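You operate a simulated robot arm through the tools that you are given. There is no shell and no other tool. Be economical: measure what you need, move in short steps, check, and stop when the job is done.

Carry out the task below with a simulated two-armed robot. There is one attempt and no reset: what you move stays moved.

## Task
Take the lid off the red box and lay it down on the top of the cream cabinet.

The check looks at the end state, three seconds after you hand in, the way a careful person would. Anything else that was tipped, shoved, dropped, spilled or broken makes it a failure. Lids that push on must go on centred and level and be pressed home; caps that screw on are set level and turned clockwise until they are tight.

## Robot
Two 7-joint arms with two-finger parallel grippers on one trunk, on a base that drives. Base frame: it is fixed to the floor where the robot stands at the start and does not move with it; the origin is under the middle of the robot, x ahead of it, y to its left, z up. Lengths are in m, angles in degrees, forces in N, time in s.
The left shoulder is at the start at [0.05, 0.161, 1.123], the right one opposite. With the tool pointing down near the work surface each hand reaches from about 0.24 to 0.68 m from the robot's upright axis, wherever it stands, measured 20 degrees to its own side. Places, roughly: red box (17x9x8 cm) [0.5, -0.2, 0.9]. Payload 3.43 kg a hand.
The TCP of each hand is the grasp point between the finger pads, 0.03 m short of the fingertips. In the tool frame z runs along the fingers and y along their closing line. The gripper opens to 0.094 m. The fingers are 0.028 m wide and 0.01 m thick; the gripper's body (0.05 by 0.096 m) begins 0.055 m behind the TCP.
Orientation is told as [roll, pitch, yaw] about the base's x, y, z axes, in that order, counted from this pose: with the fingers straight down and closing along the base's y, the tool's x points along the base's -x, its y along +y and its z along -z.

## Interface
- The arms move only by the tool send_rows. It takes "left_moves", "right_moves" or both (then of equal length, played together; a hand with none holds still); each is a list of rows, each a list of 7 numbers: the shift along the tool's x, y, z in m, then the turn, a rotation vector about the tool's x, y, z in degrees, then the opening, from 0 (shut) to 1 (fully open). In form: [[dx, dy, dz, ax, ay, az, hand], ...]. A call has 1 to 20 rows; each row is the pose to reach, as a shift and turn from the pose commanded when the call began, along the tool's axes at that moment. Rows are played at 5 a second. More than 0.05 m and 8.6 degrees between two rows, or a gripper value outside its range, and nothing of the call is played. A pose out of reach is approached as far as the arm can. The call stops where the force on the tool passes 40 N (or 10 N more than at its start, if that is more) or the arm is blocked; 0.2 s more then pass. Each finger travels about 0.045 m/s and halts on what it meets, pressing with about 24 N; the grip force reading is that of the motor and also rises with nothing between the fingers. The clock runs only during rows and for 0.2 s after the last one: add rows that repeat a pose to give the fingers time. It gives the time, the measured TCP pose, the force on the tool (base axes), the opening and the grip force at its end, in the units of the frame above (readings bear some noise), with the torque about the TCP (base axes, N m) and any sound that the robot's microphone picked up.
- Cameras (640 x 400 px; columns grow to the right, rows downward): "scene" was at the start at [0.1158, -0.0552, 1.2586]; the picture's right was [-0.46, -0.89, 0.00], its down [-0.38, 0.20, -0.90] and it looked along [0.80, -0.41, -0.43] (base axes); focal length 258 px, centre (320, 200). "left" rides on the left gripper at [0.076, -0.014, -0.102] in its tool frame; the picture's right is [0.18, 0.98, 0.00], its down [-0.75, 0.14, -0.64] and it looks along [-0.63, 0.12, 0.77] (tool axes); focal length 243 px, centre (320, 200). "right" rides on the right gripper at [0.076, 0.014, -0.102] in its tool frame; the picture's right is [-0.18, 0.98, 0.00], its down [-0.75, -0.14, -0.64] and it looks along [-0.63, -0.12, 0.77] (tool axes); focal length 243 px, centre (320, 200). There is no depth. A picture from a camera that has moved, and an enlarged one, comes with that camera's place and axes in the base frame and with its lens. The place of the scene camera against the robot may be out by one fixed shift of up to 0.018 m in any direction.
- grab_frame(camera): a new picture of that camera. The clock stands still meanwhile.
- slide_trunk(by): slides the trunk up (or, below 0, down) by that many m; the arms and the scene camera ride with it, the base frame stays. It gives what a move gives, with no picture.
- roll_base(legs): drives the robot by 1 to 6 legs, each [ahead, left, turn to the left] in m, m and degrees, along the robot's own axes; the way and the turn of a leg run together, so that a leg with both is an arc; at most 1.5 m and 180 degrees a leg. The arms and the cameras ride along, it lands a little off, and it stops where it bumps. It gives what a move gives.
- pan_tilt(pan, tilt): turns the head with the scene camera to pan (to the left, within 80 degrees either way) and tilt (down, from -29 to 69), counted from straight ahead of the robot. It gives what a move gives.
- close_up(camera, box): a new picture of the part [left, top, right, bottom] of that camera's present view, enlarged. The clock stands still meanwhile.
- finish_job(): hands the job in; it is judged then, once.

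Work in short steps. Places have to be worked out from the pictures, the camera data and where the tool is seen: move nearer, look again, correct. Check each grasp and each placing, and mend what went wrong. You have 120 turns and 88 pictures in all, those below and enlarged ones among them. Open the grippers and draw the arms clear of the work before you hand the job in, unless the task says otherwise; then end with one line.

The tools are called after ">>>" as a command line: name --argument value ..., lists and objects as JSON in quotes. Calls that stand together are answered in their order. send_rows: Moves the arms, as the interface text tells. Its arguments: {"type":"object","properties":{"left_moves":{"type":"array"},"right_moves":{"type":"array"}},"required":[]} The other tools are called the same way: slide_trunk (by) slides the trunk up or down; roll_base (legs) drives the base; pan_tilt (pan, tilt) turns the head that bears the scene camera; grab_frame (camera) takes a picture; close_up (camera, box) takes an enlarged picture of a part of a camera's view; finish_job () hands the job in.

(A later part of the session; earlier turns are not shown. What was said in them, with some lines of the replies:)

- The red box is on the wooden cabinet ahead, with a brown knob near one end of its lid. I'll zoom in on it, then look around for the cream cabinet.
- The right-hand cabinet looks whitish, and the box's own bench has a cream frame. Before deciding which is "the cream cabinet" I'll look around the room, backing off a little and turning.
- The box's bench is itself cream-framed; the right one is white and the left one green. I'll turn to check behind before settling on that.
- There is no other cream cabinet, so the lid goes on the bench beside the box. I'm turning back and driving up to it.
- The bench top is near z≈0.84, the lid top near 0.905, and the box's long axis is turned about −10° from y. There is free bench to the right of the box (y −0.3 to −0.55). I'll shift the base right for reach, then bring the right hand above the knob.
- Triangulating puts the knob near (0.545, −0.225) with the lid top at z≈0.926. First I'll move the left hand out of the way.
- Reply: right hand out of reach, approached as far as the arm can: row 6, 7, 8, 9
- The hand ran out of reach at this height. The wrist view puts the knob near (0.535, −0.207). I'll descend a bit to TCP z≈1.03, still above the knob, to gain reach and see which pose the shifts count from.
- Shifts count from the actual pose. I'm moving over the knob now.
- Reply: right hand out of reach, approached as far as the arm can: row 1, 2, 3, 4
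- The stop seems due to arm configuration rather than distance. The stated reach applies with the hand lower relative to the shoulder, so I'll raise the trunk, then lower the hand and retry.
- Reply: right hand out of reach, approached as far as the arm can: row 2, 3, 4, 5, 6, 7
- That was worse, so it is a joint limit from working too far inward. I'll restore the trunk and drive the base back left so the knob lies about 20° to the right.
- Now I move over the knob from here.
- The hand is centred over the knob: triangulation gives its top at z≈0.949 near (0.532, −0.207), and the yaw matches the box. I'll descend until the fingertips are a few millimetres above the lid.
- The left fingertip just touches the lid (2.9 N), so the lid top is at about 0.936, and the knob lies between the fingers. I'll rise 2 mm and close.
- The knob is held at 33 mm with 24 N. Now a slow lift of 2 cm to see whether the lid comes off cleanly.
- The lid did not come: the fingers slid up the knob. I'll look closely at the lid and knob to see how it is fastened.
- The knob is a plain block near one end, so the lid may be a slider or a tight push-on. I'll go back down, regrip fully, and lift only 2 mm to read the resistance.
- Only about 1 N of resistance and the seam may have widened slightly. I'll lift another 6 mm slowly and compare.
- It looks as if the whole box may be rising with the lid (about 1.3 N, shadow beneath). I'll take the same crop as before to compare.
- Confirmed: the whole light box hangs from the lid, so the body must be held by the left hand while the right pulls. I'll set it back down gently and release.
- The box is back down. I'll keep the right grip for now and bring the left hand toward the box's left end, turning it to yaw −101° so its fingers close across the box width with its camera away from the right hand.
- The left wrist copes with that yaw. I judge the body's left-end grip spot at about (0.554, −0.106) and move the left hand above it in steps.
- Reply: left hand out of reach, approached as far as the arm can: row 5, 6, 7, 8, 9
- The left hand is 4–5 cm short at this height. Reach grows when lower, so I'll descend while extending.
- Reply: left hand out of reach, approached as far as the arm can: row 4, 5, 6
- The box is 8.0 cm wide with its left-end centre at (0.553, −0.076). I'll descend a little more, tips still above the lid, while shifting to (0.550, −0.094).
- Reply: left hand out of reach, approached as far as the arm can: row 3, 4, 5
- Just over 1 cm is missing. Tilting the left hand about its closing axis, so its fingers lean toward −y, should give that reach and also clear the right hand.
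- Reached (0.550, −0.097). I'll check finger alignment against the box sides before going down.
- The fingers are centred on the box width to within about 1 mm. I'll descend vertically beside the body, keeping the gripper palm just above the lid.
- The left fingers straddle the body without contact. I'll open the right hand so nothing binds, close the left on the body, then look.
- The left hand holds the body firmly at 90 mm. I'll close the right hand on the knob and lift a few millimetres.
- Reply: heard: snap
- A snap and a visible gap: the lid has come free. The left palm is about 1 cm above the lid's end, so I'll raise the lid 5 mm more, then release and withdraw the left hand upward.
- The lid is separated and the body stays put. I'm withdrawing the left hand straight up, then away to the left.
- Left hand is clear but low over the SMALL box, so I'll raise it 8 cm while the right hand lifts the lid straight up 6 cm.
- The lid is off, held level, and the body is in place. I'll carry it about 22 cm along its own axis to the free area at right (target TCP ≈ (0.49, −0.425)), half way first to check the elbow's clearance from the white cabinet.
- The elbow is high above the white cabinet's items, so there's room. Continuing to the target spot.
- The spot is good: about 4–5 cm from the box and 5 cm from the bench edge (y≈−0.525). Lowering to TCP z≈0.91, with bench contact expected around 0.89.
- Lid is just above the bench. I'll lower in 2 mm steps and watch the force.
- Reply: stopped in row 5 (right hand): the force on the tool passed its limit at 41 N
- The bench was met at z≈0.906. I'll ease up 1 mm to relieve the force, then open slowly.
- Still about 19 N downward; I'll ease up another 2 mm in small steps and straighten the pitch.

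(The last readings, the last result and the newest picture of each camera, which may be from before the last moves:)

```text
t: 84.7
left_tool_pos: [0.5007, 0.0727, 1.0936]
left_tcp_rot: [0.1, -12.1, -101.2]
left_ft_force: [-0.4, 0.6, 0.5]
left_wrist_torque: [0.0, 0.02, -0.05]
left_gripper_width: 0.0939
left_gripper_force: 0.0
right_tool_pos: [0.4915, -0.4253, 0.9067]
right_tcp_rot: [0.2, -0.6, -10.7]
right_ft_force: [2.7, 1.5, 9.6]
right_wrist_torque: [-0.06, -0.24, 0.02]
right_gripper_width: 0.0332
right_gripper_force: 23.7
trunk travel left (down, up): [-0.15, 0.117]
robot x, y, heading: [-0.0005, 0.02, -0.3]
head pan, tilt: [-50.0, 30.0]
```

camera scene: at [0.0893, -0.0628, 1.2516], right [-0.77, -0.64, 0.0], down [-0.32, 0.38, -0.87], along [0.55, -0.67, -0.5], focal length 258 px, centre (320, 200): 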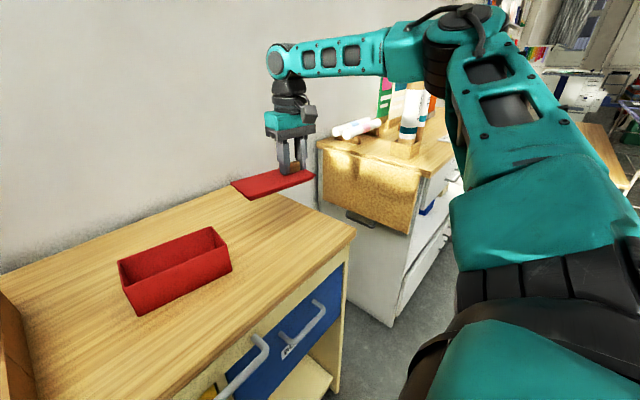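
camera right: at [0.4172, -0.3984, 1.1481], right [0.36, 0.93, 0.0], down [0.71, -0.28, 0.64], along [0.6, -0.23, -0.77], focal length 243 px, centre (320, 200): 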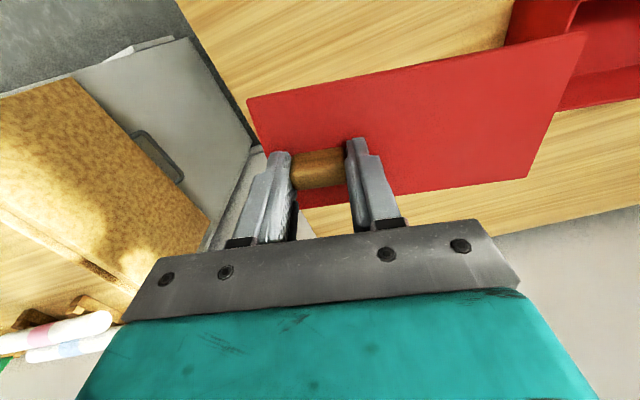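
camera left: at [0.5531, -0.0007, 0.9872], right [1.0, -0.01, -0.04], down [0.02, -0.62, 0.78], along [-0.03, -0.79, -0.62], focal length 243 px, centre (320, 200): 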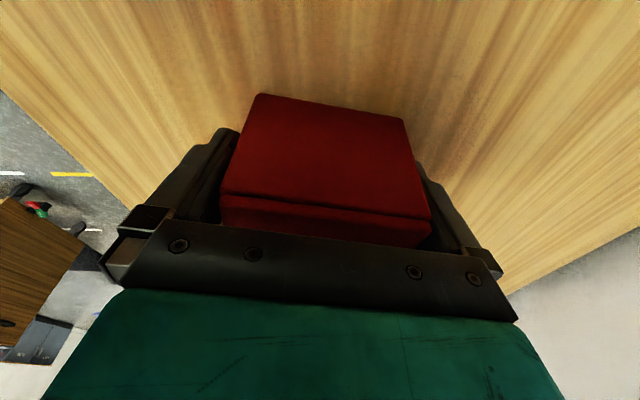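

Down to 9.6 N; another 1 mm up, then open the fingers gradually while holding still.

>>> send_rows --right_moves '[[0, 0, -0.001, 0, 0, 0, 0], [0, 0, -0.001, 0, 0, 0, 0], [0, 0, -0.001, 0, 0, 0, 0.4], [0, 0, -0.001, 0, 0, 0, 0.5], [0, 0, -0.001, 0, 0, 0, 0.6], [0, 0, -0.001, 0, 0, 0, 0.7], [0, 0, -0.001, 0, 0, 0, 0.7]]'

>>> close_up --camera "scene" --box '[210, 160, 350, 250]'

```text
t: 86.3
left_tool_pos: [0.5027, 0.0721, 1.0941]
left_tcp_rot: [0.1, -11.9, -101.2]
left_ft_force: [-0.2, 1.1, -0.7]
left_wrist_torque: [-0.04, -0.01, -0.02]
left_gripper_width: 0.0937
left_gripper_force: 0.1
right_tool_pos: [0.4916, -0.4271, 0.9068]
right_tcp_rot: [0.1, -0.5, -10.8]
right_ft_force: [0.5, -0.1, 1.3]
right_wrist_torque: [-0.04, 0.01, -0.02]
right_gripper_width: 0.0654
right_gripper_force: 0.2
trunk travel left (down, up): [-0.15, 0.117]
robot x, y, heading: [-0.0023, 0.02, -0.1]
head pan, tilt: [-50.0, 30.0]
```

```text
4.44 times, centred on (280, 205) of scene
camera zoom: at [0.089, -0.0628, 1.2516], right [-0.77, -0.64, 0.0], down [-0.32, 0.38, -0.87], along [0.55, -0.67, -0.5], focal length 1146 px, centre (498, 178)
```

zoom: 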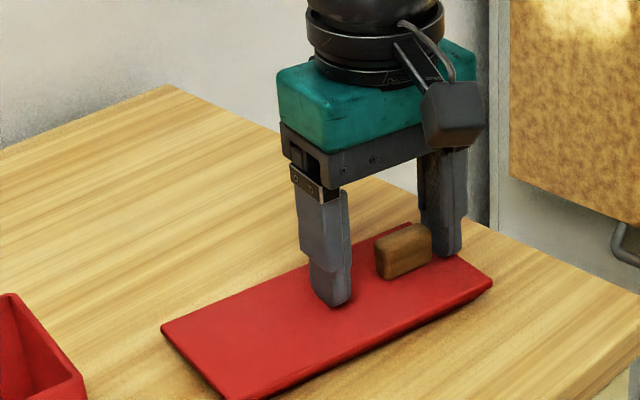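

Released; the lid lies flat, a touch nearer the right finger. I'll raise straight up without opening further.

>>> send_rows --right_moves '[[0, 0.004, -0.004, 0, 0, 0, 0.7], [0, 0.006, -0.01, 0, 0, 0, 0.7], [0, 0.006, -0.025, 0, 0, 0, 0.7], [0, 0.006, -0.05, 0, 0, 0, 0.7], [0, 0.006, -0.09, 0, 0, 0, 0.7], [0, 0.006, -0.13, 0, 0, 0, 0.7]]'

>>> close_up --camera "scene" --box '[100, 100, 360, 330]'

>>> grab_frame --camera "right"

```text
t: 87.7
left_tool_pos: [0.5013, 0.0713, 1.0938]
left_tcp_rot: [0.0, -12.0, -101.1]
left_ft_force: [-0.4, 0.5, 0.8]
left_wrist_torque: [-0.04, 0.0, 0.01]
left_gripper_width: 0.0939
left_gripper_force: 0.1
right_tool_pos: [0.4919, -0.4202, 1.0361]
right_tcp_rot: [0.1, -0.6, -10.7]
right_ft_force: [-0.4, -0.1, -0.1]
right_wrist_torque: [-0.02, -0.02, -0.01]
right_gripper_width: 0.0658
right_gripper_force: 0.0
trunk travel left (down, up): [-0.15, 0.117]
robot x, y, heading: [-0.0046, 0.021, -0.0]
head pan, tilt: [-50.0, 30.0]
```

```text
1.74 times, centred on (230, 215) of scene
camera zoom: at [0.089, -0.0627, 1.2516], right [-0.77, -0.64, 0.0], down [-0.32, 0.38, -0.87], along [0.55, -0.67, -0.5], focal length 449 px, centre (476, 174)
```

zoom: 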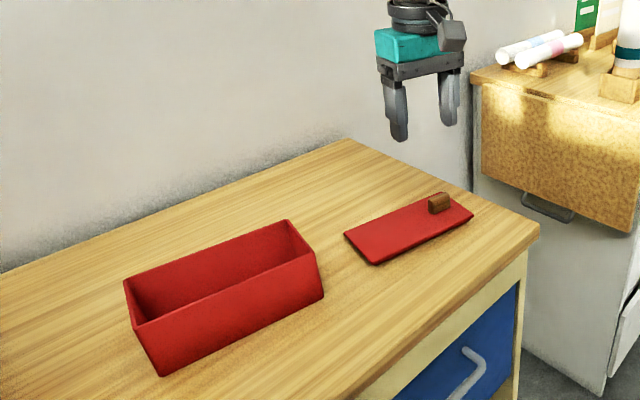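

```text
26 pictures are left
camera right: at [0.4188, -0.3916, 1.1379], right [0.36, 0.93, 0.0], down [0.71, -0.28, 0.65], along [0.61, -0.23, -0.76], focal length 243 px, centre (320, 200)
```

right: 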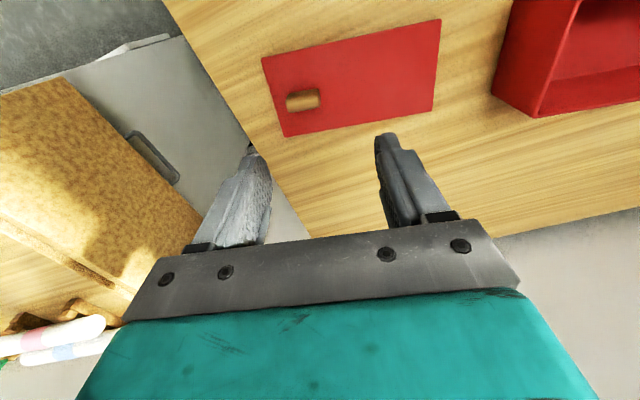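

The lid rests flat on the bench top, well clear of the edge and the box. I'll open the right hand, draw both arms back, and take a final look.

>>> send_rows --right_moves '[[0.02, 0, -0.02, 0, 0, 0, 1], [0.05, 0, -0.04, 0, 0, 0, 1], [0.09, 0, -0.06, 0, 0, 0, 1], [0.13, 0, -0.08, 0, 0, 0, 1]]' --left_moves '[[0, -0.02, -0.02, 0, 0, 0, 1], [0, -0.05, -0.04, 0, 0, 0, 1], [0, -0.09, -0.06, 0, 0, 0, 1], [0, -0.13, -0.08, 0, 0, 0, 1]]'

>>> pan_tilt --pan -22 --tilt 35

>>> grab_frame --camera "scene"

```text
t: 88.7
left_tool_pos: [0.3747, 0.1146, 1.1739]
left_tcp_rot: [0.1, -12.0, -101.1]
left_ft_force: [0.2, -0.1, -0.1]
left_wrist_torque: [0.0, 0.02, 0.01]
left_gripper_width: 0.0942
left_gripper_force: 0.1
right_tool_pos: [0.3634, -0.3984, 1.1157]
right_tcp_rot: [0.2, -0.6, -10.8]
right_ft_force: [-0.3, -0.4, 0.0]
right_wrist_torque: [0.01, -0.01, 0.0]
right_gripper_width: 0.0939
right_gripper_force: 0.1
trunk travel left (down, up): [-0.15, 0.117]
robot x, y, heading: [-0.0042, 0.0215, -0.3]
head pan, tilt: [-50.0, 30.0]
```

```text
t: 89.7
left_tool_pos: [0.3755, 0.114, 1.1727]
left_tcp_rot: [0.0, -11.9, -101.2]
left_ft_force: [0.6, -0.2, -0.6]
left_wrist_torque: [-0.01, 0.0, 0.0]
left_gripper_width: 0.0938
left_gripper_force: 0.1
right_tool_pos: [0.3636, -0.3984, 1.1134]
right_tcp_rot: [0.1, -0.6, -10.8]
right_ft_force: [0.5, 0.8, 0.2]
right_wrist_torque: [0.02, 0.02, 0.01]
right_gripper_width: 0.0942
right_gripper_force: 0.0
trunk travel left (down, up): [-0.15, 0.117]
robot x, y, heading: [-0.0002, 0.0232, -0.2]
head pan, tilt: [-22.0, 35.0]
```

```text
25 pictures are left
camera scene: at [0.1129, -0.0269, 1.2438], right [-0.38, -0.93, 0.0], down [-0.53, 0.22, -0.82], along [0.76, -0.31, -0.57], focal length 258 px, centre (320, 200)
```

scene: 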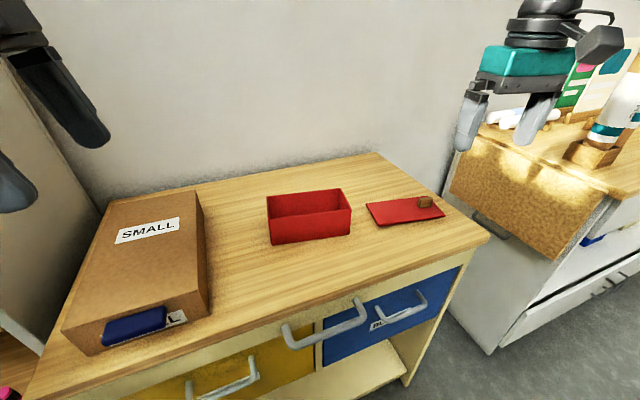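

The open box stands where it was, the lid lies flat on the cream cabinet top, nothing else has moved, and both arms are clear. Handing in.

>>> finish_job

```text
The job is handed in.
```

The lid is off the red box and lying flat on top of the cream cabinet, to the right of the open box; on early tries the whole box lifted about a centimetre with the lid and was set back in place.
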